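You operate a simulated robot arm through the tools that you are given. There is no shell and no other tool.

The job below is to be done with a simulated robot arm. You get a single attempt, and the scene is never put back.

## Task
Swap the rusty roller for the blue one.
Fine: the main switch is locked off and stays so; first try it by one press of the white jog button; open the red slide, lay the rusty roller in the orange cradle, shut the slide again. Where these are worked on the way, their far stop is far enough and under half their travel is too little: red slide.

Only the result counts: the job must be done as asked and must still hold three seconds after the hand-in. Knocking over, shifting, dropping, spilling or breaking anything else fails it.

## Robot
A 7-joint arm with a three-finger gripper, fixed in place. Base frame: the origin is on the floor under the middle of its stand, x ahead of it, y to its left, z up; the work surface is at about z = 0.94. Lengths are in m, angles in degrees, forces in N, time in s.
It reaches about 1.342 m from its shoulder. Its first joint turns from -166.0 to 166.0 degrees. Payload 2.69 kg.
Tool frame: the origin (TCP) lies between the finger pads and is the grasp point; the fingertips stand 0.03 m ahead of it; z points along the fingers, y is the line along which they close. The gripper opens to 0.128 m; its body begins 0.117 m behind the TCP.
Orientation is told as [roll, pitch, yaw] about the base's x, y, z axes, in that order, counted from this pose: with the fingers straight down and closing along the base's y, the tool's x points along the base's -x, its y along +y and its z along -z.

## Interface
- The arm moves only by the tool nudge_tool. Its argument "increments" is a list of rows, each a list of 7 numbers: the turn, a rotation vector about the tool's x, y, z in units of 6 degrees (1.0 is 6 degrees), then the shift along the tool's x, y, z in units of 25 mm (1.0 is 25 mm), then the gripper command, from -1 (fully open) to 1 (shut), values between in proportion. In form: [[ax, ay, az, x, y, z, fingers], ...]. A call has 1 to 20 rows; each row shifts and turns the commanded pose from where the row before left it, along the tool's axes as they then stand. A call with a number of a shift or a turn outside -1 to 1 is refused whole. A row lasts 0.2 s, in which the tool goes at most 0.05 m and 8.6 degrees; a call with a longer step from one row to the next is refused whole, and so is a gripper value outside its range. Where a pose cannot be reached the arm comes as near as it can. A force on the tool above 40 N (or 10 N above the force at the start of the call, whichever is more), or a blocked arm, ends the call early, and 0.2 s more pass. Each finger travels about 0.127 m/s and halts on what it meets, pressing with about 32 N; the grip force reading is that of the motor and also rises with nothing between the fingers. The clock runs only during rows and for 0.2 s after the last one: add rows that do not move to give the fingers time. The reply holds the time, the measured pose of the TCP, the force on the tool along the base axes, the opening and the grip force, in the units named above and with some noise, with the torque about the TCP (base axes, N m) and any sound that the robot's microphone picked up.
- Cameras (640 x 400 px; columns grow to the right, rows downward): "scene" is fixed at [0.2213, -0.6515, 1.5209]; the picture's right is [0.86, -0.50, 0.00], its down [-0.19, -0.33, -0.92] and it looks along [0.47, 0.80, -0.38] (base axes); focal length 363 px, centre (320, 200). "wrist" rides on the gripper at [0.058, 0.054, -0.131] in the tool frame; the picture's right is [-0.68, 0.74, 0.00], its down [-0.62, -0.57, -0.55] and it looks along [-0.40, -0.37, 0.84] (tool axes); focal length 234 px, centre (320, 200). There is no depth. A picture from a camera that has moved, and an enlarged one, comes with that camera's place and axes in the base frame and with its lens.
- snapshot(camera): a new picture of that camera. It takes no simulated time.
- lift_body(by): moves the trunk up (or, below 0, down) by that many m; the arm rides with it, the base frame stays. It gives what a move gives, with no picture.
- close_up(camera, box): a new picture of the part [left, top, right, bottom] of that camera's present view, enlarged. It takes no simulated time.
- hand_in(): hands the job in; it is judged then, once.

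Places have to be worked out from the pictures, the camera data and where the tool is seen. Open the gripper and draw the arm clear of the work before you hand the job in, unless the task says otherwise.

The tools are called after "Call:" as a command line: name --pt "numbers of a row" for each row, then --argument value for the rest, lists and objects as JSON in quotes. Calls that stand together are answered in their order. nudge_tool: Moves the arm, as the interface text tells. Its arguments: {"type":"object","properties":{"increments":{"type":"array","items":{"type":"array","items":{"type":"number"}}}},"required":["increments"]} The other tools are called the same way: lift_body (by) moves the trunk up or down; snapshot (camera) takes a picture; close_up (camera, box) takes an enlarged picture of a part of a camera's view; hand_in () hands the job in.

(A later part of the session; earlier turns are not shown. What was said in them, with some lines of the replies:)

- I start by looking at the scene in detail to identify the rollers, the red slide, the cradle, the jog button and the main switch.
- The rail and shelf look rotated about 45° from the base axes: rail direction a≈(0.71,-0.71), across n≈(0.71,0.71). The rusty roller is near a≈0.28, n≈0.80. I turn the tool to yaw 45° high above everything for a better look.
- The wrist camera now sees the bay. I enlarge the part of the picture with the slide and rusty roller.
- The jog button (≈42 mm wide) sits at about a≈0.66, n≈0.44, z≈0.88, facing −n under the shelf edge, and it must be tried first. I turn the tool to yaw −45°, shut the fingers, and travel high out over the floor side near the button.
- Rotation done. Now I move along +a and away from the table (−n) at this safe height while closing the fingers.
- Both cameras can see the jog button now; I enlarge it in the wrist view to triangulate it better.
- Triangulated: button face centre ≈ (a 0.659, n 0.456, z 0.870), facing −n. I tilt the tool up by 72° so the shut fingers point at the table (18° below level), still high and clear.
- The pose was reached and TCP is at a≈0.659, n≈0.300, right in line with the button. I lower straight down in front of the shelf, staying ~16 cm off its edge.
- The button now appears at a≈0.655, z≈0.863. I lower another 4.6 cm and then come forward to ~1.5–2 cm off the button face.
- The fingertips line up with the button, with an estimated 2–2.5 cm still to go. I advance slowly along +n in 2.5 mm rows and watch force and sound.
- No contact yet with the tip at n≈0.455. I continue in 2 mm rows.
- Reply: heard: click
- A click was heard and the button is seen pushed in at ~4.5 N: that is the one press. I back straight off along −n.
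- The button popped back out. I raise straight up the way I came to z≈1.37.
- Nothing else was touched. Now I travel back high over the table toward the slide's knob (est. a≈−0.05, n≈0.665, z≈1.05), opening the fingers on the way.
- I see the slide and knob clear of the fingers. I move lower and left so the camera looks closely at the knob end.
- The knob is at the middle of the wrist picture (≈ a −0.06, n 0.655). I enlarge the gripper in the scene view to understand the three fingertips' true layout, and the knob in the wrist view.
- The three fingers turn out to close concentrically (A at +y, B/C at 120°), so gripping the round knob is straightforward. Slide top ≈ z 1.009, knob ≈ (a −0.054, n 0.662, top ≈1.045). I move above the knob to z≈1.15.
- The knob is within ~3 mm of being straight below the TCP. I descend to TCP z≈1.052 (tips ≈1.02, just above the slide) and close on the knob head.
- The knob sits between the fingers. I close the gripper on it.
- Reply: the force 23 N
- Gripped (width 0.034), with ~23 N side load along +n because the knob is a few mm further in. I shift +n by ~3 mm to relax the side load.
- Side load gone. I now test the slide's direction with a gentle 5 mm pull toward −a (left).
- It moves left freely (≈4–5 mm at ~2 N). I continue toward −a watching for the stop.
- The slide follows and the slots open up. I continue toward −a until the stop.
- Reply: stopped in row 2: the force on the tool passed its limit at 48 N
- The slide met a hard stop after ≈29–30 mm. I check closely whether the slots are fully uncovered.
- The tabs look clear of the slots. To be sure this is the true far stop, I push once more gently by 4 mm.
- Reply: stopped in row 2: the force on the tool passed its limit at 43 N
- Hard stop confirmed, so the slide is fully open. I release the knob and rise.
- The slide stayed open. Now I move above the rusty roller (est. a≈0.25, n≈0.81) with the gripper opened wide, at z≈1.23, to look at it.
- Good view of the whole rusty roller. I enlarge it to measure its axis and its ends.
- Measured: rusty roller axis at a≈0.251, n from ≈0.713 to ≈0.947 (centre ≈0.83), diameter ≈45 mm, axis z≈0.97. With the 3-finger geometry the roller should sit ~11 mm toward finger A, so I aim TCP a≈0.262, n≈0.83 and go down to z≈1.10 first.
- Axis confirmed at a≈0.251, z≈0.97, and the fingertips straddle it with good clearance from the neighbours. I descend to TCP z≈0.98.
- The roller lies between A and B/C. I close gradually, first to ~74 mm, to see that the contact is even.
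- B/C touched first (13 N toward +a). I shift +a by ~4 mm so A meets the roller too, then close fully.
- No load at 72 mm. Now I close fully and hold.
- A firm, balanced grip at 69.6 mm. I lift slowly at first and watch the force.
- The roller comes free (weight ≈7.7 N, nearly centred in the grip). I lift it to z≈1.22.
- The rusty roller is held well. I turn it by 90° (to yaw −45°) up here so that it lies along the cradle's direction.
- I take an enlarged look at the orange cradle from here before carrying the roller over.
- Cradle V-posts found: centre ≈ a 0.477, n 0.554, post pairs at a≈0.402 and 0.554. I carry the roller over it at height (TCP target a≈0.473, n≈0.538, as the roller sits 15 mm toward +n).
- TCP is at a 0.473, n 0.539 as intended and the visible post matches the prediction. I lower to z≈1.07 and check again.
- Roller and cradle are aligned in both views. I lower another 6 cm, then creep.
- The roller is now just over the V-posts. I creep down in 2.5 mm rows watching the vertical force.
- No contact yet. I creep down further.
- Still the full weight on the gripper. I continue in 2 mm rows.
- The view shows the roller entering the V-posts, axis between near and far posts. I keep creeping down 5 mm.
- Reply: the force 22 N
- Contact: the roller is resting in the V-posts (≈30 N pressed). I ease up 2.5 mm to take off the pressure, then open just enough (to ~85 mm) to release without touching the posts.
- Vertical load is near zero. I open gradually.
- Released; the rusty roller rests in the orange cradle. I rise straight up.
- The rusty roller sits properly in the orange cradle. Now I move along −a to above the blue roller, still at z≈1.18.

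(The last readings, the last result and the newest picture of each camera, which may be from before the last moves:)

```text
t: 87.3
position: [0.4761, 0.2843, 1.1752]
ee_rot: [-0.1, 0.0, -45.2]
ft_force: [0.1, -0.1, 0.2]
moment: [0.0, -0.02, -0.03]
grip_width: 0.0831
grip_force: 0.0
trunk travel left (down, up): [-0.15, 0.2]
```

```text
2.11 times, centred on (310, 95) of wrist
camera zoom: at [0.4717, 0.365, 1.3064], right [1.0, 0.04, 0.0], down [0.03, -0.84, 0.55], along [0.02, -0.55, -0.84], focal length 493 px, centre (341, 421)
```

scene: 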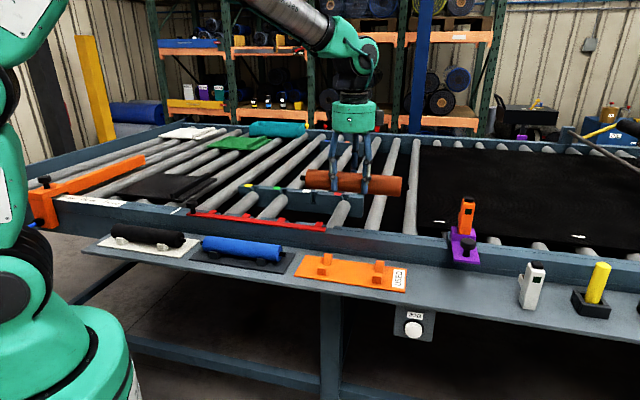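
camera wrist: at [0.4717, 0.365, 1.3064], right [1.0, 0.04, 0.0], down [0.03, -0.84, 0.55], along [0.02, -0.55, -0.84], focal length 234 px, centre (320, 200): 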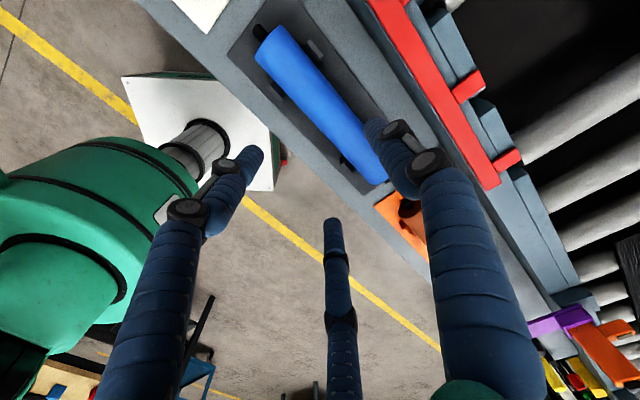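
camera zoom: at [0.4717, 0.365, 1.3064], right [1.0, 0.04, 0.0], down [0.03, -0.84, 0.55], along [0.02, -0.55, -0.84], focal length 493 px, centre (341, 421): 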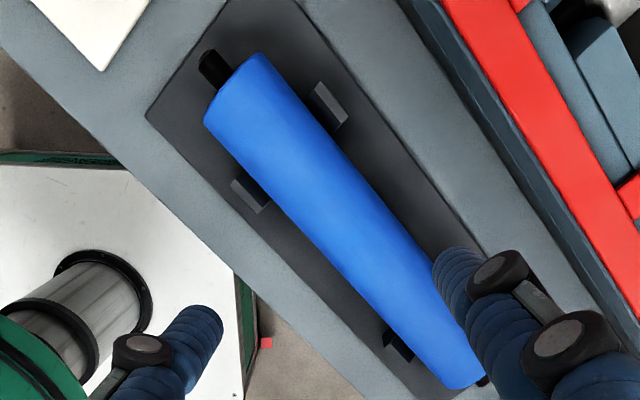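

Blue roller measured: centre a≈0.147, n≈0.554, its posts at a≈0.072 and 0.2195. I shift to TCP a≈0.147, n≈0.541, open to ~86 mm and lower to z≈1.06.

Call:
nudge_tool --pt "0 0 -0.03 -0.228 0.06 0.5 -0.34" --pt "0 0 0 -0.228 0.06 0.8 -0.34" --pt "0 0 0 0 0 0.9 -0.34" --pt "0 0 0 0 0 0.9 -0.34" --pt "0 0 0 0 0 0.9 -0.34" --pt "0 0 0 0 0 0.6 -0.34" --pt "0 0 0 0 0 0 -0.34"

Call:
snapshot --camera "wrist"

Call:
close_up --camera "scene" --box '[170, 180, 330, 280]'

```text
t: 88.9
position: [0.4868, 0.2795, 1.0618]
ee_rot: [0.0, -0.1, -44.9]
ft_force: [0.2, -0.9, 0.7]
moment: [0.04, 0.01, -0.01]
grip_width: 0.0858
grip_force: 0.1
trunk travel left (down, up): [-0.15, 0.2]
```

```text
taken
camera wrist: at [0.4818, 0.3589, 1.1914], right [1.0, 0.04, 0.0], down [0.04, -0.84, 0.55], along [0.02, -0.55, -0.84], focal length 234 px, centre (320, 200)
```

wrist: 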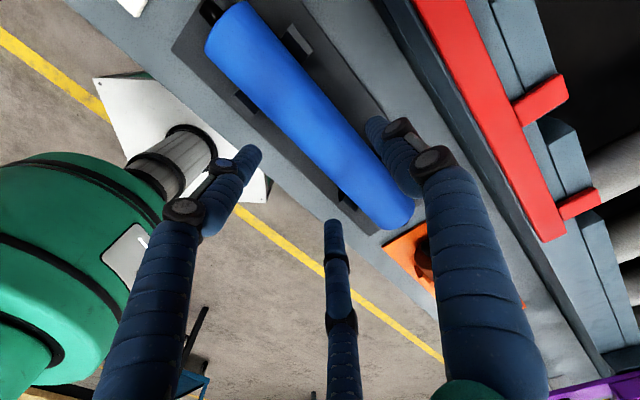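

```text
4.00 times, centred on (250, 230) of scene
camera zoom: at [0.2213, -0.6515, 1.5209], right [0.86, -0.5, 0.0], down [-0.19, -0.33, -0.92], along [0.47, 0.8, -0.38], focal length 1453 px, centre (600, 80)
```

zoom: 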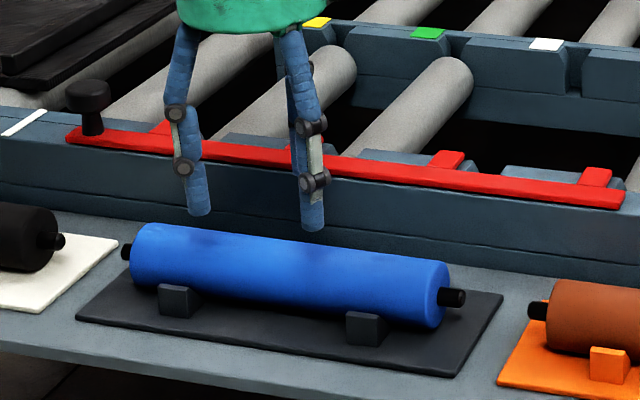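

Blue roller confirmed at a 0.030–0.264, n≈0.552; fingers will pass between the posts. I shift −n by 2.5 mm and descend to TCP z≈0.986.

Call:
nudge_tool --pt "0 0 0 0 -0.1 0.6 -0.34" --pt "0 0 0 0 0 0.7 -0.34" --pt "0 0 0 0 0 0.6 -0.34" --pt "0 0 0 0 0 0.5 -0.34" --pt "0 0 0 0 0 0.4 -0.34" --pt "0 0 0 0 0 0.22 -0.34" --pt "0 0 0 0 0 0 -0.34"

Call:
snapshot --camera "wrist"

Call:
close_up --camera "scene" --box '[170, 200, 330, 300]'

```text
t: 90.5
position: [0.4853, 0.2787, 0.9854]
ee_rot: [0.0, 0.0, -44.9]
ft_force: [-1.3, 0.1, 0.0]
moment: [0.0, -0.02, -0.02]
grip_width: 0.0856
grip_force: 0.0
trunk travel left (down, up): [-0.15, 0.2]
```

```text
taken
camera wrist: at [0.4802, 0.3576, 1.1157], right [1.0, 0.04, 0.0], down [0.04, -0.84, 0.55], along [0.02, -0.55, -0.84], focal length 234 px, centre (320, 200)
```

wrist: 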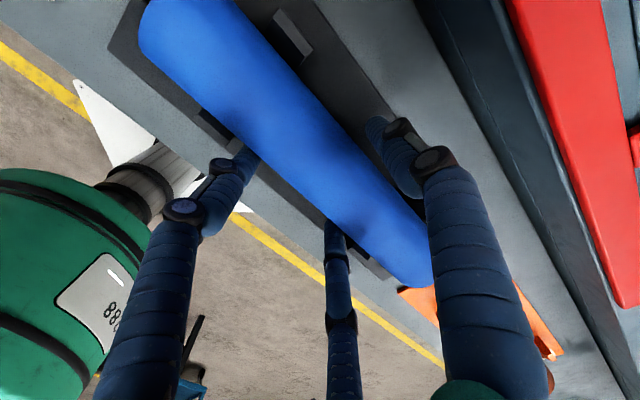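

```text
4.00 times, centred on (250, 250) of scene
camera zoom: at [0.2213, -0.6515, 1.5209], right [0.86, -0.5, 0.0], down [-0.19, -0.33, -0.92], along [0.47, 0.8, -0.38], focal length 1453 px, centre (600, 0)
```

zoom: 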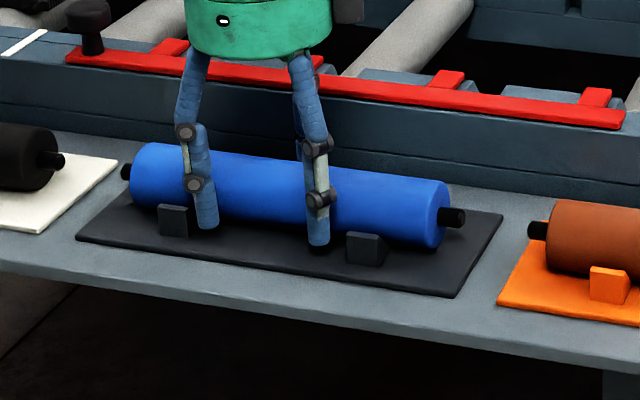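

The fingers stand cleanly between the posts on either side of the blue roller. I close gradually and check the side force.

Call:
nudge_tool --pt "0 0 0 0 0 0 -0.27" --pt "0 0 0 0 0 0 -0.2" --pt "0 0 0 0 0 0 -0.16" --pt "0 0 0 0 0 0 -0.14" --pt "0 0 0 0 0 0 -0.14"

```text
t: 91.7
position: [0.485, 0.2777, 0.9851]
ee_rot: [0.0, 0.0, -44.9]
ft_force: [0.2, -1.1, 0.1]
moment: [0.01, -0.03, 0.01]
grip_width: 0.0729
grip_force: 0.0
trunk travel left (down, up): [-0.15, 0.2]
```

No contact force at 73 mm, so it is well centred. I close fully.

Call:
nudge_tool --pt "0 0 0 0 0 0 -0.08" --pt "0 0 0 0 0 0 0" --pt "0 0 0 0 0 0 0.4" --pt "0 0 0 0 0 0 1" --pt "0 0 0 0 0 0 1"

```text
t: 92.9
position: [0.4845, 0.2771, 0.9846]
ee_rot: [0.1, 0.0, -44.8]
ft_force: [1.5, 2.5, 4.3]
moment: [0.1, -0.12, -0.08]
grip_width: 0.0702
grip_force: 31.5
trunk travel left (down, up): [-0.15, 0.2]
```

Gripped at 70 mm with almost no side load. I lift the blue roller slowly out of its cradle.

Call:
nudge_tool --pt "0 0 0 0 0 -0.1 1" --pt "0 0 0 0 0 -0.2 1" --pt "0 0 0 0 0 -0.3 1" --pt "0 0 0 0 0 -0.3 1" --pt "0 0 0 0 0 0 1"

Call:
close_up --camera "scene" --box '[170, 200, 330, 300]'

```text
t: 94.1
position: [0.4861, 0.2776, 1.0066]
ee_rot: [0.1, 0.1, -44.9]
ft_force: [0.3, 0.4, -5.6]
moment: [0.01, 0.08, 0.01]
grip_width: 0.0699
grip_force: 32.3
trunk travel left (down, up): [-0.15, 0.2]
```

```text
4.00 times, centred on (250, 250) of scene
camera zoom: at [0.2213, -0.6515, 1.5209], right [0.86, -0.5, 0.0], down [-0.19, -0.33, -0.92], along [0.47, 0.8, -0.38], focal length 1453 px, centre (600, 0)
```

zoom: 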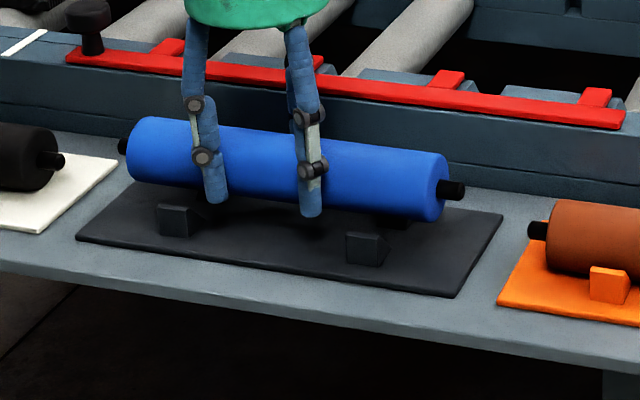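

The blue roller is up (≈6 N). I raise it to z≈1.22.

Call:
nudge_tool --pt "0 0 0 0 0 -0.4 1" --pt "0 0 0 0 0 -0.7 1" --pt "0 0 0 0 0 -0.9 1" --pt "0 0 0 0 0 -0.9 1" --pt "0 0 0 0 0 -0.9 1" --pt "0 0 0 0 0 -0.9 1" --pt "0 0 0 0 0 -0.9 1" --pt "0 0 0 0 0 -0.9 1" --pt "0 0 0 0 0 -0.9 1" --pt "0 0 0 0 0 -0.8 1" --pt "0 0 0 0 0 -0.4 1" --pt "0 0 0 0 0 0 1"

Call:
snapshot --camera "wrist"

```text
t: 96.7
position: [0.4852, 0.2779, 1.2219]
ee_rot: [-0.1, 0.1, -44.9]
ft_force: [0.7, 0.2, -5.8]
moment: [-0.02, 0.08, -0.05]
grip_width: 0.0697
grip_force: 31.9
trunk travel left (down, up): [-0.15, 0.2]
```

```text
taken
camera wrist: at [0.4802, 0.3573, 1.3535], right [1.0, 0.04, 0.0], down [0.04, -0.84, 0.55], along [0.02, -0.55, -0.84], focal length 234 px, centre (320, 200)
```

wrist: 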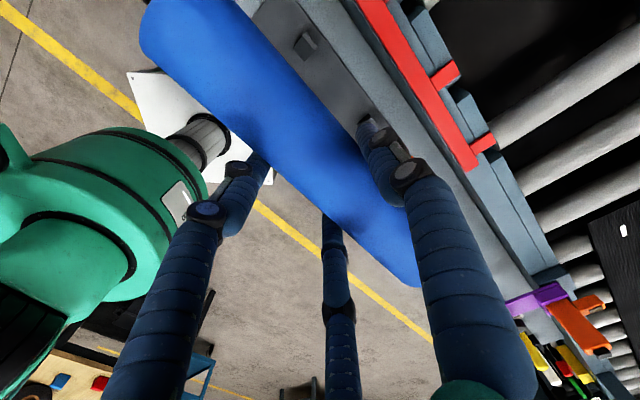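

The blue roller is held just as the rusty one was (same image position). I carry it over the open bay (TCP a≈0.265, n≈0.83).

Call:
nudge_tool --pt "0 0 0 -0.2 0.49 0 1" --pt "0 0 0 -0.32 0.79 0 1" --pt "0 0 0 -0.395 0.97 0 1" --pt "0 0 0 -0.395 0.97 0 1" --pt "0 0 0 -0.395 0.97 0 1" --pt "0 0 0 -0.395 0.97 0 1" --pt "0 0 0 -0.395 0.97 0 1" --pt "0 0 0 -0.395 0.97 0 1" --pt "0 0 0 -0.395 0.97 0 1" --pt "0 0 0 -0.395 0.97 0 1" --pt "0 0 0 -0.395 0.97 0 1" --pt "0 0 0 -0.365 0.9 0 1" --pt "0 0 0 -0.2 0.49 0 1" --pt "0 0 0 -0.1 0.24 0 1" --pt "0 0 0 0 0 0 1"

Call:
nudge_tool --pt "0 0 -0.5 0 0 0 1" --pt "0 0 -0.75 0 0 0 1" --pt "0 0 -1 0 0 0 1" --pt "0 0 -1 0 0 0 1" --pt "0 0 -1 0 0 0 1" --pt "0 0 -1 0 0 0 1" --pt "0 0 -1 0 0 0 1" --pt "0 0 -1 0 0 0 1" --pt "0 0 -1 0 0 0 1" --pt "0 0 -1 0 0 0 1" --pt "0 0 -1 0 0 0 1" --pt "0 0 -1 0 0 0 1" --pt "0 0 -1 0 0 0 1" --pt "0 0 -1 0 0 0 1" --pt "0 0 -1 0 0 0 1" --pt "0 0 -0.5 0 0 0 1" --pt "0 0 -0.25 0 0 0 1" --pt "0 0 0 0 0 0 1"

Call:
snapshot --camera "wrist"

Call:
close_up --camera "scene" --box '[220, 110, 380, 230]'

```text
t: 99.9
position: [0.775, 0.3996, 1.2236]
ee_rot: [0.0, 0.0, -45.0]
ft_force: [0.2, -0.1, -6.3]
moment: [-0.01, 0.04, -0.01]
grip_width: 0.0699
grip_force: 32.0
trunk travel left (down, up): [-0.15, 0.2]
```

```text
t: 103.7
position: [0.775, 0.3992, 1.2218]
ee_rot: [0.1, 0.0, 45.0]
ft_force: [0.3, -0.3, -6.2]
moment: [-0.08, -0.03, -0.01]
grip_width: 0.0699
grip_force: 31.8
trunk travel left (down, up): [-0.15, 0.2]
```

```text
taken
camera wrist: at [0.6938, 0.3959, 1.3534], right [-0.04, 1.0, 0.0], down [0.84, 0.04, 0.55], along [0.55, 0.02, -0.84], focal length 234 px, centre (320, 200)
```

wrist: 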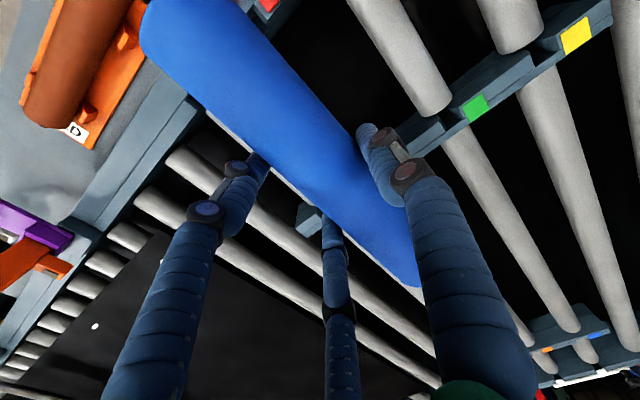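

```text
3.33 times, centred on (300, 170) of scene
camera zoom: at [0.2213, -0.6515, 1.5209], right [0.86, -0.5, 0.0], down [-0.19, -0.33, -0.92], along [0.47, 0.8, -0.38], focal length 1211 px, centre (387, 300)
```

zoom: 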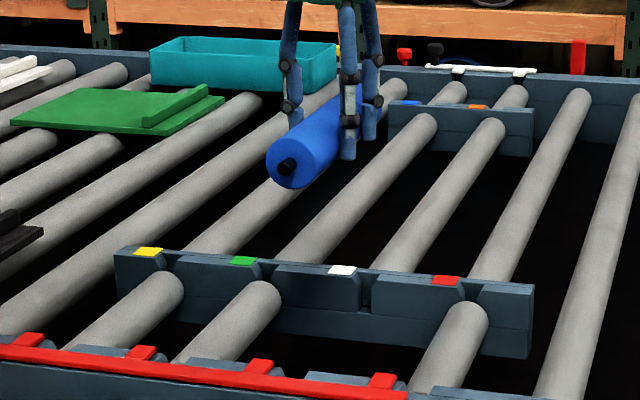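

Position and attitude match the rusty roller's lift-out pose (TCP a 0.2657 vs 0.265, n 0.830). I lower to z≈1.035 first and check.

Call:
nudge_tool --pt "0 0 0 0 0 0.4 1" --pt "0 0 0 0 0 0.8 1" --pt "0 0 0 0 0 0.9 1" --pt "0 0 0 0 0 0.9 1" --pt "0 0 0 0 0 0.9 1" --pt "0 0 0 0 0 0.9 1" --pt "0 0 0 0 0 0.9 1" --pt "0 0 0 0 0 0.8 1" --pt "0 0 0 0 0 0.6 1" --pt "0 0 0 0 0 0.38 1" --pt "0 0 0 0 0 0 1"

Call:
snapshot --camera "wrist"

Call:
close_up --camera "scene" --box '[240, 160, 368, 240]'

```text
t: 106.1
position: [0.7743, 0.3987, 1.0338]
ee_rot: [0.0, 0.1, 45.1]
ft_force: [0.3, 0.7, -6.2]
moment: [-0.04, 0.01, 0.0]
grip_width: 0.0698
grip_force: 32.0
trunk travel left (down, up): [-0.15, 0.2]
```

```text
taken
camera wrist: at [0.6936, 0.3961, 1.1661], right [-0.04, 1.0, 0.0], down [0.84, 0.04, 0.55], along [0.55, 0.02, -0.84], focal length 234 px, centre (320, 200)
```

wrist: 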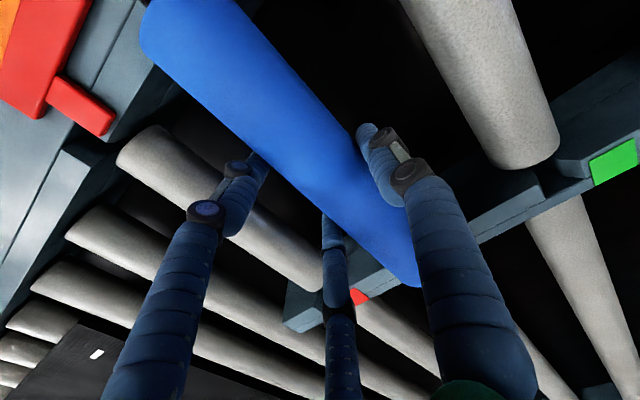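

```text
5.00 times, centred on (304, 200) of scene
camera zoom: at [0.2213, -0.6515, 1.5209], right [0.86, -0.5, 0.0], down [-0.19, -0.33, -0.92], along [0.47, 0.8, -0.38], focal length 1816 px, centre (400, 200)
```

zoom: 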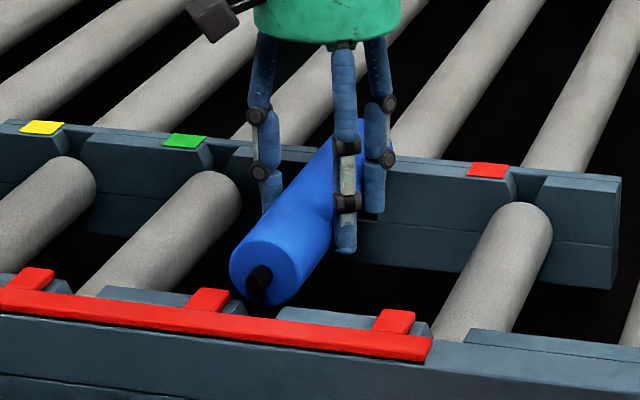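

The near axle stub is heading for the gap between tab and block. I lower in small rows to z≈1.0, watching forces.

Call:
nudge_tool --pt "0 0 0 0 0 0.24 1" --pt "0 0 0 0 0 0.24 1" --pt "0 0 0 0 0 0.24 1" --pt "0 0 0 0 0 0.24 1" --pt "0 0 0 0 0 0.24 1" --pt "0 0 0 0 0 0 1"

Call:
close_up --camera "scene" --box '[250, 170, 346, 230]'

Call:
snapshot --camera "wrist"

```text
t: 107.5
position: [0.7751, 0.3986, 1.0058]
ee_rot: [0.1, 0.0, 45.1]
ft_force: [-0.1, -0.6, -5.6]
moment: [-0.03, -0.01, -0.04]
grip_width: 0.0701
grip_force: 32.1
trunk travel left (down, up): [-0.15, 0.2]
```

```text
6.67 times, centred on (298, 200) of scene
camera zoom: at [0.2213, -0.6515, 1.5209], right [0.86, -0.5, 0.0], down [-0.19, -0.33, -0.92], along [0.47, 0.8, -0.38], focal length 2422 px, centre (467, 200)
```

zoom: 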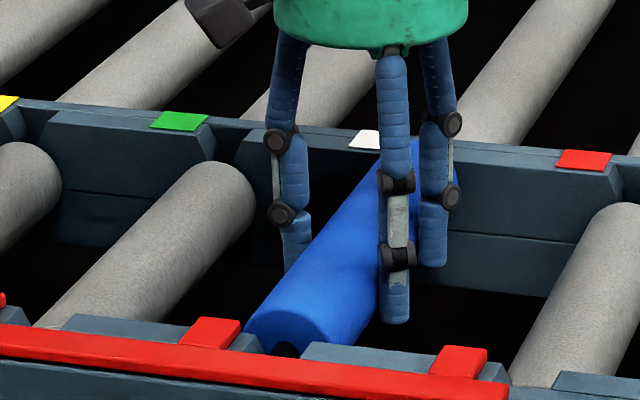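

```text
taken
camera wrist: at [0.6936, 0.3963, 1.1364], right [-0.04, 1.0, 0.0], down [0.84, 0.04, 0.55], along [0.55, 0.02, -0.84], focal length 234 px, centre (320, 200)
```

wrist: 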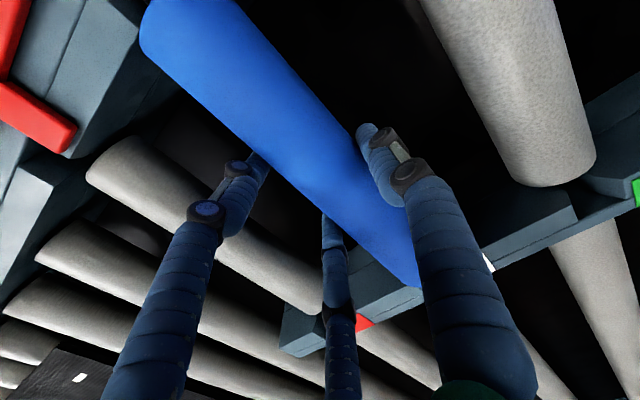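

The axle stub is entering the slot and no contact force shows. I creep down further toward z≈0.985.

Call:
nudge_tool --pt "0 0 0 0 0 0.12 1" --pt "0 0 0 0 0 0.12 1" --pt "0 0 0 0 0 0.12 1" --pt "0 0 0 0 0 0.12 1" --pt "0 0 0 0 0 0.12 1" --pt "0 0 0 0 0 0.08 1" --pt "0 0 0 0 0 0 1"

Call:
close_up --camera "scene" --box '[250, 170, 346, 230]'

```text
t: 109.1
position: [0.7753, 0.3986, 0.9878]
ee_rot: [0.0, 0.0, 45.2]
ft_force: [0.3, -1.2, -6.5]
moment: [-0.08, -0.03, -0.01]
grip_width: 0.0698
grip_force: 32.6
trunk travel left (down, up): [-0.15, 0.2]
```

```text
6.67 times, centred on (298, 200) of scene
camera zoom: at [0.2213, -0.6515, 1.5209], right [0.86, -0.5, 0.0], down [-0.19, -0.33, -0.92], along [0.47, 0.8, -0.38], focal length 2422 px, centre (467, 200)
```

zoom: 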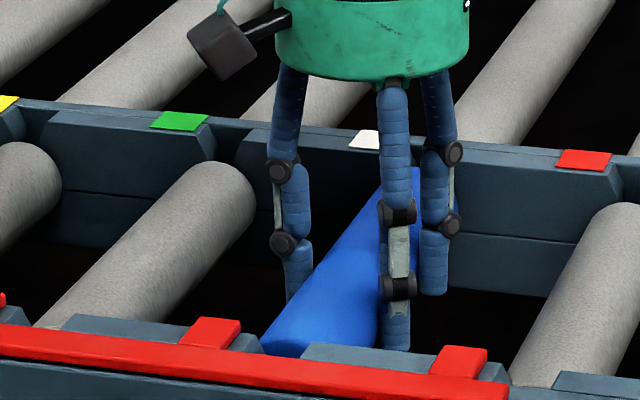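

Sinking in freely. I continue in 2 mm rows to the seat (expected TCP z≈0.980).

Call:
nudge_tool --pt "0 0 0 0 0 0.08 1" --pt "0 0 0 0 0 0.08 1" --pt "0 0 0 0 0 0.08 1" --pt "0 0 0 0 0 0.08 1" --pt "0 0 0 0 0 0 1"

Call:
close_up --camera "scene" --box '[250, 170, 346, 230]'

```text
t: 110.3
position: [0.7752, 0.4001, 0.9809]
ee_rot: [0.0, -0.1, 45.1]
ft_force: [0.4, -0.6, -6.0]
moment: [-0.07, -0.03, -0.03]
grip_width: 0.0701
grip_force: 32.2
trunk travel left (down, up): [-0.15, 0.2]
```

```text
6.67 times, centred on (298, 200) of scene
camera zoom: at [0.2213, -0.6515, 1.5209], right [0.86, -0.5, 0.0], down [-0.19, -0.33, -0.92], along [0.47, 0.8, -0.38], focal length 2422 px, centre (467, 200)
```

zoom: 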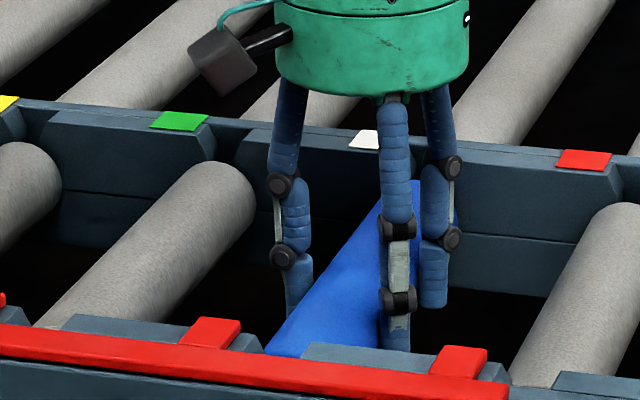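

Still free at z 0.981. I creep on in 1.5 mm rows until it bears.

Call:
nudge_tool --pt "0 0 0 0 0 0.06 1" --pt "0 0 0 0 0 0.06 1" --pt "0 0 0 0 0 0.06 1" --pt "0 0 0 0 0 0 1"

```text
t: 111.3
position: [0.7755, 0.4008, 0.9805]
ee_rot: [0.0, -0.2, 45.1]
ft_force: [-3.6, -1.6, 19.5]
moment: [-0.38, 0.76, 0.01]
grip_width: 0.07
grip_force: 32.2
trunk travel left (down, up): [-0.15, 0.2]
```

It bears at z≈0.980, exactly where the rusty one sat, with both ends sharing the load. I ease up 2.5 mm and open the fingers.

Call:
nudge_tool --pt "0 0 0 0 0 -0.06 1" --pt "0 0 0 0 0 -0.04 1" --pt "0 0 0 0 0 0 1"

Call:
nudge_tool --pt "0 0 0 0 0 0 -0.08" --pt "0 0 0 0 0 0 -0.14" --pt "0 0 0 0 0 0 -0.25" --pt "0 0 0 0 0 0 -0.4" --pt "0 0 0 0 0 0 -0.6" --pt "0 0 0 0 0 0 -0.6"

Call:
snapshot --camera "wrist"

Call:
close_up --camera "scene" --box '[250, 170, 346, 230]'

```text
t: 112.1
position: [0.7738, 0.3991, 0.9798]
ee_rot: [0.0, -0.1, 45.2]
ft_force: [5.4, 2.4, 8.6]
moment: [0.84, -0.76, -0.2]
grip_width: 0.0699
grip_force: 32.4
trunk travel left (down, up): [-0.15, 0.2]
```

```text
t: 113.5
position: [0.7744, 0.3986, 0.9796]
ee_rot: [0.0, 0.0, 45.1]
ft_force: [-0.4, 0.9, -0.5]
moment: [-0.03, -0.03, -0.01]
grip_width: 0.1024
grip_force: 0.0
trunk travel left (down, up): [-0.15, 0.2]
```

```text
taken
camera wrist: at [0.6935, 0.3963, 1.1097], right [-0.04, 1.0, 0.0], down [0.84, 0.04, 0.55], along [0.55, 0.02, -0.84], focal length 234 px, centre (320, 200)
```

wrist: 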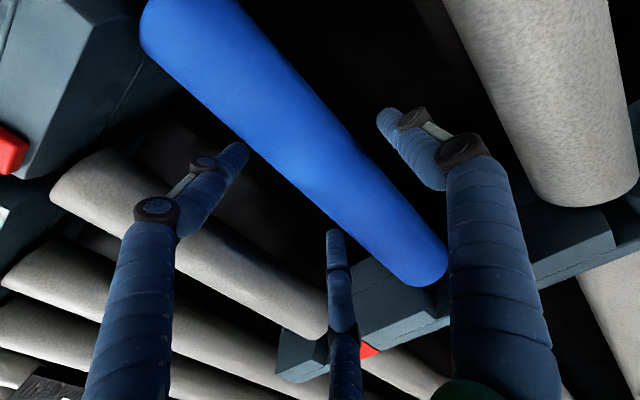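

```text
6.67 times, centred on (298, 200) of scene
camera zoom: at [0.2213, -0.6515, 1.5209], right [0.86, -0.5, 0.0], down [-0.19, -0.33, -0.92], along [0.47, 0.8, -0.38], focal length 2422 px, centre (467, 200)
```

zoom: 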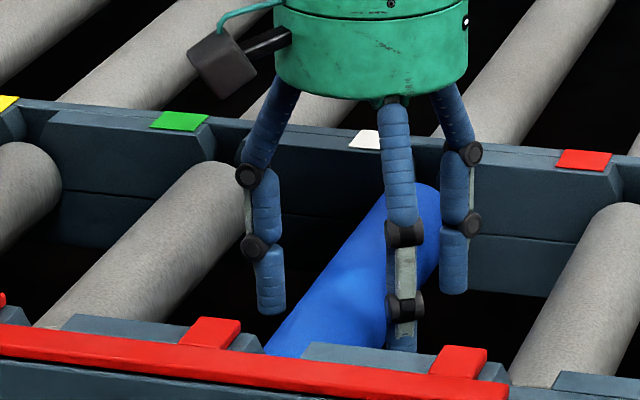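

Blue roller lies in the bay just as the rusty one did. I rise straight up.

Call:
nudge_tool --pt "0 0 0 0 0 -0.2 -0.6" --pt "0 0 0 0 0 -0.4 -0.6" --pt "0 0 0 0 0 -0.7 -0.6" --pt "0 0 0 0 0 -0.9 -0.6" --pt "0 0 0 0 0 -0.9 -0.6" --pt "0 0 0 0 0 -0.9 -0.6" --pt "0 0 0 0 0 -0.9 -0.6" --pt "0 0 0 0 0 -0.9 -0.6" --pt "0 0 0 0 0 -0.9 -0.6" --pt "0 0 0 0 0 0 -0.6"

Call:
snapshot --camera "wrist"

Call:
close_up --camera "scene" --box '[220, 150, 380, 250]'

```text
t: 115.7
position: [0.7737, 0.3979, 1.1476]
ee_rot: [0.0, 0.0, 45.1]
ft_force: [-0.4, -0.3, 0.9]
moment: [-0.04, -0.01, 0.01]
grip_width: 0.1022
grip_force: 0.1
trunk travel left (down, up): [-0.15, 0.2]
```

```text
taken
camera wrist: at [0.693, 0.3958, 1.2778], right [-0.04, 1.0, 0.0], down [0.84, 0.04, 0.55], along [0.55, 0.02, -0.84], focal length 234 px, centre (320, 200)
```

wrist: 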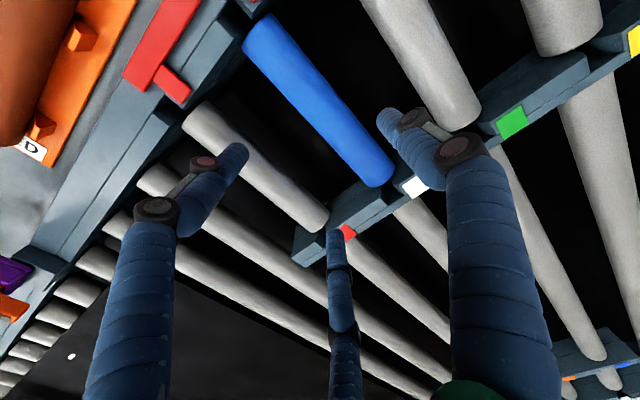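

```text
4.00 times, centred on (300, 200) of scene
camera zoom: at [0.2213, -0.6515, 1.5209], right [0.86, -0.5, 0.0], down [-0.19, -0.33, -0.92], along [0.47, 0.8, -0.38], focal length 1453 px, centre (400, 200)
```

zoom: 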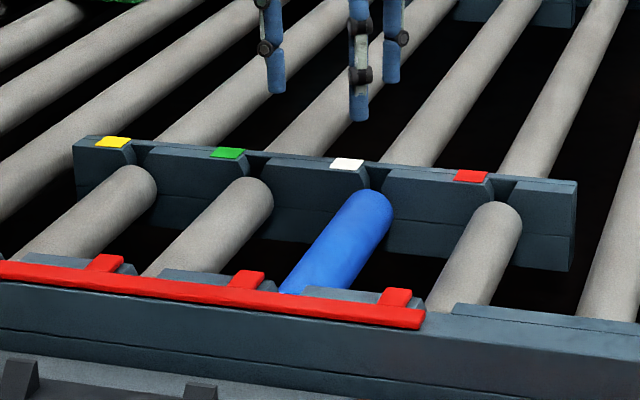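

The blue roller is seated level with its neighbours. Now I go back to the knob (a≈−0.083, n≈0.665) at this height, setting the fingers to 64 mm.

Call:
nudge_tool --pt "0 0 0 0.23 0.5 0 -0.4" --pt "0 0 0 0.466 0.99 0 -0.2" --pt "0 0 0 0.466 0.99 0 0" --pt "0 0 0 0.466 0.99 0 0" --pt "0 0 0 0.466 0.99 0 0" --pt "0 0 0 0.466 0.99 0 0" --pt "0 0 0 0.466 0.99 0 0" --pt "0 0 0 0.466 0.99 0 0" --pt "0 0 0 0.466 0.99 0 0" --pt "0 0 0 0.466 0.99 0 0" --pt "0 0 0 0.466 0.99 0 0" --pt "0 0 0 0.466 0.99 0 0" --pt "0 0 0 0.466 0.99 0 0" --pt "0 0 0 0.466 0.99 0 0" --pt "0 0 0 0.24 0.55 0 0" --pt "0 0 0 0 0 0 0"

Call:
snapshot --camera "wrist"

Call:
snapshot --camera "scene"

```text
t: 119.1
position: [0.4113, 0.5297, 1.1468]
ee_rot: [0.0, 0.0, 45.0]
ft_force: [-0.1, -0.3, 0.4]
moment: [0.0, -0.03, 0.0]
grip_width: 0.0642
grip_force: 0.3
trunk travel left (down, up): [-0.15, 0.2]
```

```text
taken
camera wrist: at [0.3307, 0.5266, 1.2767], right [-0.04, 1.0, 0.0], down [0.84, 0.04, 0.55], along [0.55, 0.02, -0.84], focal length 234 px, centre (320, 200)
```

wrist: 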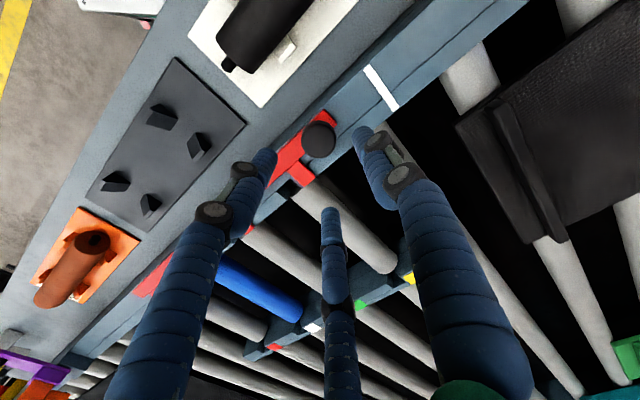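

```text
taken
```

scene: 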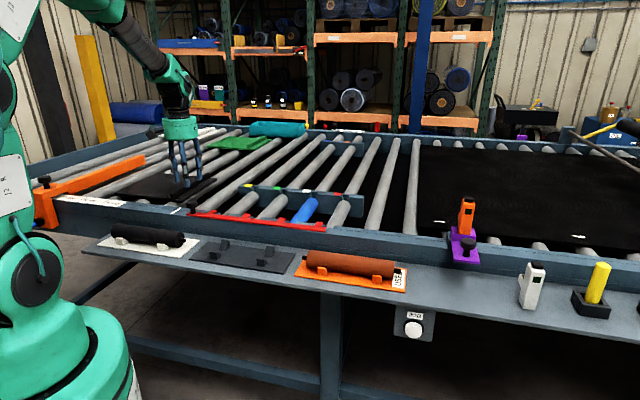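

The knob is straight below. I descend to z≈1.053 and grip it.

Call:
nudge_tool --pt "0 0 0 0 0 0.8 0" --pt "0 0 0 0 0 0.8 0" --pt "0 0 0 0 0 0.8 0" --pt "0 0 0 0 0 0.8 0" --pt "0 0 0 0 0 0.55 0" --pt "0 0 0 0 0 0 0" --pt "0 0 0 0 0 0 0.3" --pt "0 0 0 0 0 0 0.6" --pt "0 0 0 0 0 0 1" --pt "0 0 0 0 0 0 1"

Call:
snapshot --camera "wrist"

```text
t: 121.3
position: [0.4098, 0.5287, 1.0529]
ee_rot: [0.0, 0.1, 45.2]
ft_force: [6.5, -6.4, -2.8]
moment: [-0.13, -0.18, 0.01]
grip_width: 0.0347
grip_force: 31.6
trunk travel left (down, up): [-0.15, 0.2]
```

```text
taken
camera wrist: at [0.3305, 0.5263, 1.1827], right [-0.04, 1.0, 0.0], down [0.84, 0.04, 0.55], along [0.55, 0.02, -0.84], focal length 234 px, centre (320, 200)
```

wrist: 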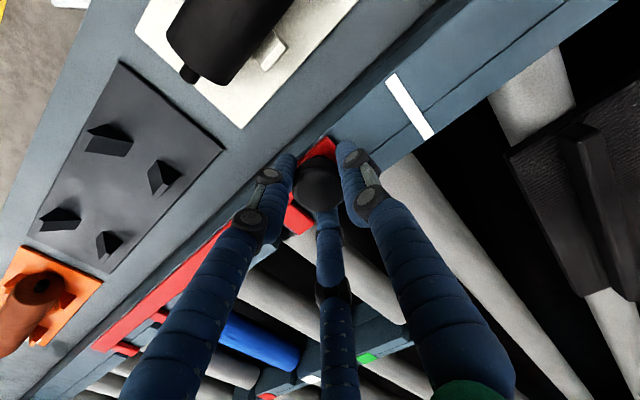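

Knob gripped. I push the slide back along +a, about 25 mm first.

Call:
nudge_tool --pt "0 0 0 0 -0.1 0 1" --pt "0 0 0 0 -0.2 0 1" --pt "0 0 0 0 -0.2 0 1" --pt "0 0 0 0 -0.2 0 1" --pt "0 0 0 0 -0.2 0 1" --pt "0 0 0 0 -0.1 0 1" --pt "0 0 0 0 0 0 1"

Call:
close_up --camera "scene" --box '[190, 170, 350, 270]'

```text
t: 122.9
position: [0.4295, 0.5113, 1.0519]
ee_rot: [-0.1, 0.0, 45.2]
ft_force: [-3.5, -4.0, -13.0]
moment: [0.03, 0.04, -0.02]
grip_width: 0.0337
grip_force: 45.2
trunk travel left (down, up): [-0.15, 0.2]
```

```text
4.00 times, centred on (270, 220) of scene
camera zoom: at [0.2213, -0.6515, 1.5209], right [0.86, -0.5, 0.0], down [-0.19, -0.33, -0.92], along [0.47, 0.8, -0.38], focal length 1453 px, centre (520, 120)
```

zoom: 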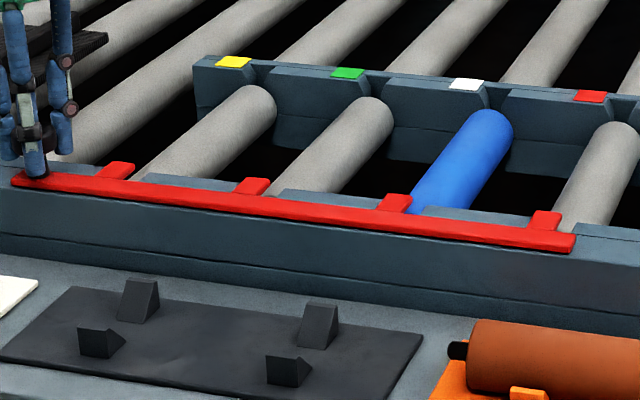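

The slide follows and covers the slots again. I push on in small rows to its stop (≈4 mm left).

Call:
nudge_tool --pt "0 0 0 0.02 -0.06 0.04 1" --pt "0 0 0 0 -0.06 0 1" --pt "0 0 0 0 -0.06 0 1" --pt "0 0 0 0 -0.06 0 1" --pt "0 0 0 0 -0.06 0 1" --pt "0 0 0 0 0 0 1"

Call:
close_up --camera "scene" --box '[190, 170, 350, 270]'

```text
t: 124.3
position: [0.4346, 0.5053, 1.0524]
ee_rot: [0.0, -0.1, 45.0]
ft_force: [-2.9, -2.3, -1.5]
moment: [-0.06, 0.05, -0.02]
grip_width: 0.034
grip_force: 45.1
trunk travel left (down, up): [-0.15, 0.2]
```

```text
4.00 times, centred on (270, 220) of scene
camera zoom: at [0.2213, -0.6515, 1.5209], right [0.86, -0.5, 0.0], down [-0.19, -0.33, -0.92], along [0.47, 0.8, -0.38], focal length 1453 px, centre (520, 120)
```

zoom: 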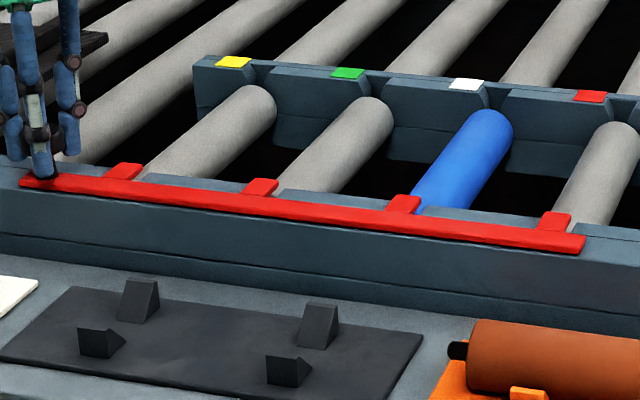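

The slide now looks exactly as at the start. I push on a little in 1.5 mm rows to make sure it is at the closing stop.

Call:
nudge_tool --pt "0 0 0 0 -0.06 0 1" --pt "0 0 0 0 -0.06 0 1" --pt "0 0 0 0 -0.06 0 1" --pt "0 0 0 0 0 0 1"

Call:
close_up --camera "scene" --box '[190, 170, 350, 270]'

```text
t: 125.3
position: [0.4349, 0.5047, 1.0523]
ee_rot: [0.1, -0.1, 45.1]
ft_force: [-11.5, 8.4, 1.2]
moment: [0.58, 0.9, -0.03]
grip_width: 0.0342
grip_force: 45.3
trunk travel left (down, up): [-0.15, 0.2]
stopped in row 4: the force on the tool passed its limit at 41 N (the readings are from after the stop); the commanded pose is now the measured one
```

```text
4.00 times, centred on (270, 220) of scene
camera zoom: at [0.2213, -0.6515, 1.5209], right [0.86, -0.5, 0.0], down [-0.19, -0.33, -0.92], along [0.47, 0.8, -0.38], focal length 1453 px, centre (520, 120)
```

zoom: 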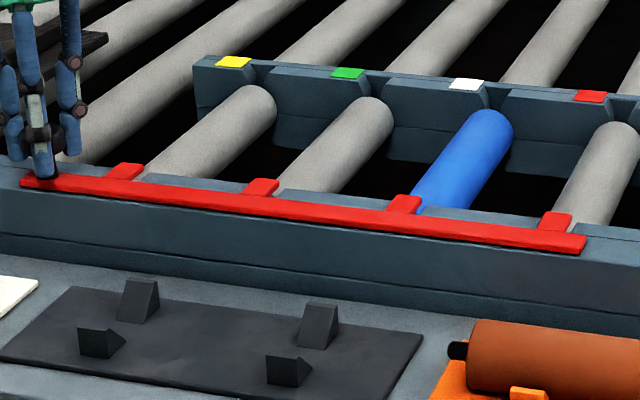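

The closing stop is reached (force rose to 41 N at a≈−0.049). I release the knob and rise clear.

Call:
nudge_tool --pt "0 0 0 0 0 0 0.4" --pt "0 0 0 0 0 0 0.1" --pt "0 0 0 0 0 0 0" --pt "0 0 0 0 0 0 0" --pt "0 0 0 0 0 0 0"

Call:
nudge_tool --pt "0 0 0 0 0 -0.5 0" --pt "0 0 0 0 0 -0.8 0" --pt "0 0 0 0 0 -0.9 0" --pt "0 0 0 0 0 -0.9 0" --pt "0 0 0 0 0 -0.9 0" --pt "0 0 0 0 0 -0.9 0" --pt "0 0 0 0 0 -0.9 0" --pt "0 0 0 0 0 -0.9 0" --pt "0 0 0 0 0 -0.9 -0.5" --pt "0 0 0 0 0 -0.9 -1" --pt "0 0 0 0 0 -0.9 -1" --pt "0 0 0 0 0 -0.9 -1" --pt "0 0 0 0 0 0 -1"

Call:
snapshot --camera "scene"

Call:
snapshot --camera "wrist"

Call:
close_up --camera "scene" --box '[180, 170, 436, 310]'

```text
t: 126.5
position: [0.4376, 0.504, 1.0519]
ee_rot: [0.1, -0.1, 45.0]
ft_force: [0.4, -0.4, 0.6]
moment: [-0.01, 0.0, 0.0]
grip_width: 0.0642
grip_force: 0.1
trunk travel left (down, up): [-0.15, 0.2]
```

```text
t: 129.3
position: [0.436, 0.5037, 1.3096]
ee_rot: [0.2, -0.1, 45.1]
ft_force: [0.5, -0.3, -0.1]
moment: [0.05, 0.0, 0.03]
grip_width: 0.1279
grip_force: 0.0
trunk travel left (down, up): [-0.15, 0.2]
```

```text
taken
```

scene: 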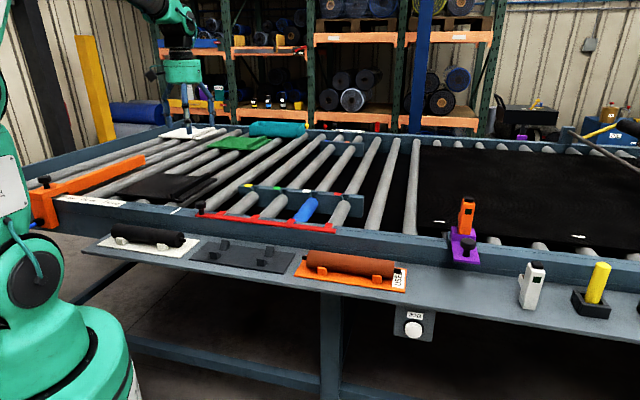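

```text
taken
camera wrist: at [0.3561, 0.5003, 1.441], right [-0.04, 1.0, 0.0], down [0.84, 0.04, 0.55], along [0.55, 0.03, -0.84], focal length 234 px, centre (320, 200)
```

wrist: 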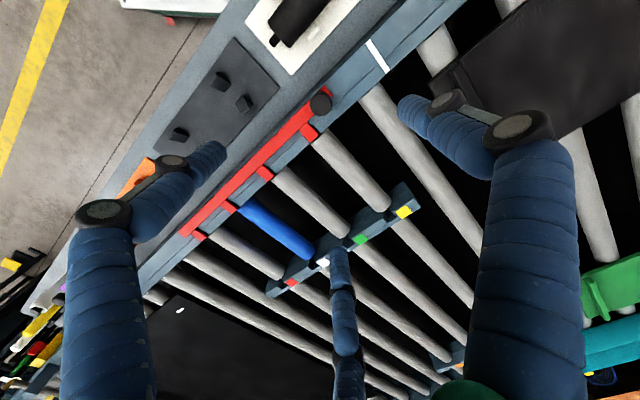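

```text
2.50 times, centred on (308, 240) of scene
camera zoom: at [0.2213, -0.6515, 1.5209], right [0.86, -0.5, 0.0], down [-0.19, -0.33, -0.92], along [0.47, 0.8, -0.38], focal length 908 px, centre (350, 100)
```

zoom: 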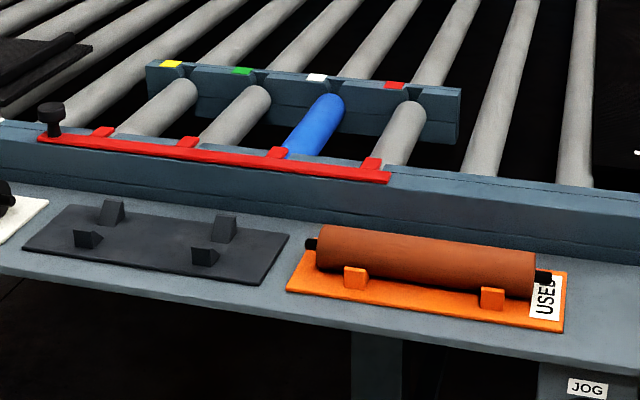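

All matches the goal: blue roller in the bay under the shut slide, rusty roller in the orange cradle, nothing else moved. I draw the arm back to near its starting pose, high and clear.

Call:
nudge_tool --pt "0 0 0 0.3 -0.5 -0.4 -1" --pt "0 0 0 0.3 -0.95 -0.4 -1" --pt "0 0 0 0.3 -0.95 -0.4 -1" --pt "0 0 0 0.3 -0.95 -0.4 -1" --pt "0 0 0 0.3 -0.95 -0.4 -1" --pt "0 0 0 0.3 -0.95 -0.4 -1" --pt "0 0 0 0.3 -0.95 -0.4 -1" --pt "0 0 0 0.3 -0.95 -0.4 -1" --pt "0 0 0 0.3 -0.95 -0.4 -1" --pt "0 0 0 0.3 -0.95 0 -1" --pt "0 0 0 0.1 -0.5 0 -1" --pt "0 0 0 0 0 0 -1"

Call:
close_up --camera "scene" --box '[270, 210, 430, 310]'

Call:
snapshot --camera "wrist"

```text
t: 131.9
position: [0.5524, 0.279, 1.3985]
ee_rot: [0.1, 0.0, 45.2]
ft_force: [0.5, 0.7, 0.0]
moment: [-0.02, -0.01, 0.02]
grip_width: 0.128
grip_force: 0.0
trunk travel left (down, up): [-0.15, 0.2]
```

```text
4.00 times, centred on (350, 260) of scene
camera zoom: at [0.2213, -0.6515, 1.5209], right [0.86, -0.5, 0.0], down [-0.19, -0.33, -0.92], along [0.47, 0.8, -0.38], focal length 1453 px, centre (200, -40)
```

zoom: 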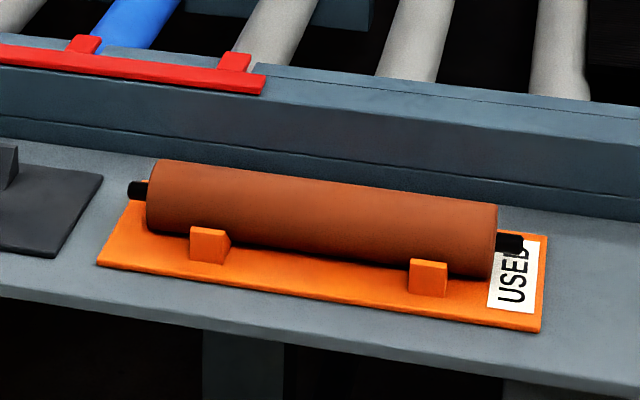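

```text
taken
camera wrist: at [0.4712, 0.2764, 1.5298], right [-0.04, 1.0, 0.0], down [0.84, 0.04, 0.55], along [0.55, 0.03, -0.84], focal length 234 px, centre (320, 200)
```

wrist: 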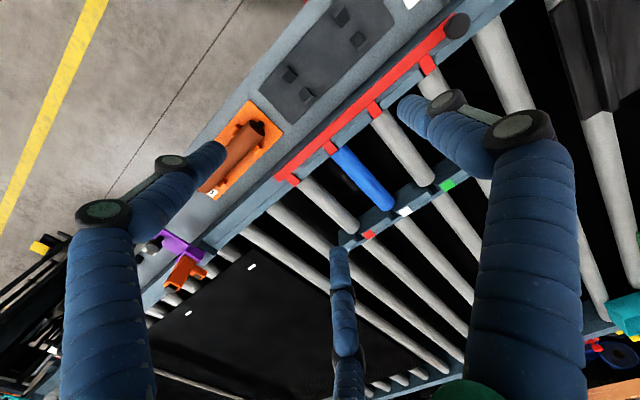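

The rusty roller rests in the orange cradle, the blue one is in its bay, the slide is shut at its stop, the gripper is open and the arm is clear. I hand the job in.

Call:
hand_in

```text
The job is handed in.
```

The rollers are swapped and the job is handed in; I haven't been given a verdict on it. I never touched the main switch.

- **Jog button:** I pressed the white button once before anything else and heard a click. It came back out, and I saw nothing move.
- **Red slide:** I opened it to its hard stop. After the swap I pushed it shut until it met its closing stop, so its tabs cover the slots again.
- **Rusty roller:** it rests in the V-posts of the orange cradle.
- **Blue roller:** it sits in the bay at the same height as the rusty one did, with both ends bearing.

The last pictures showed nothing else out of place. The gripper is open and the arm is high and clear of the work.
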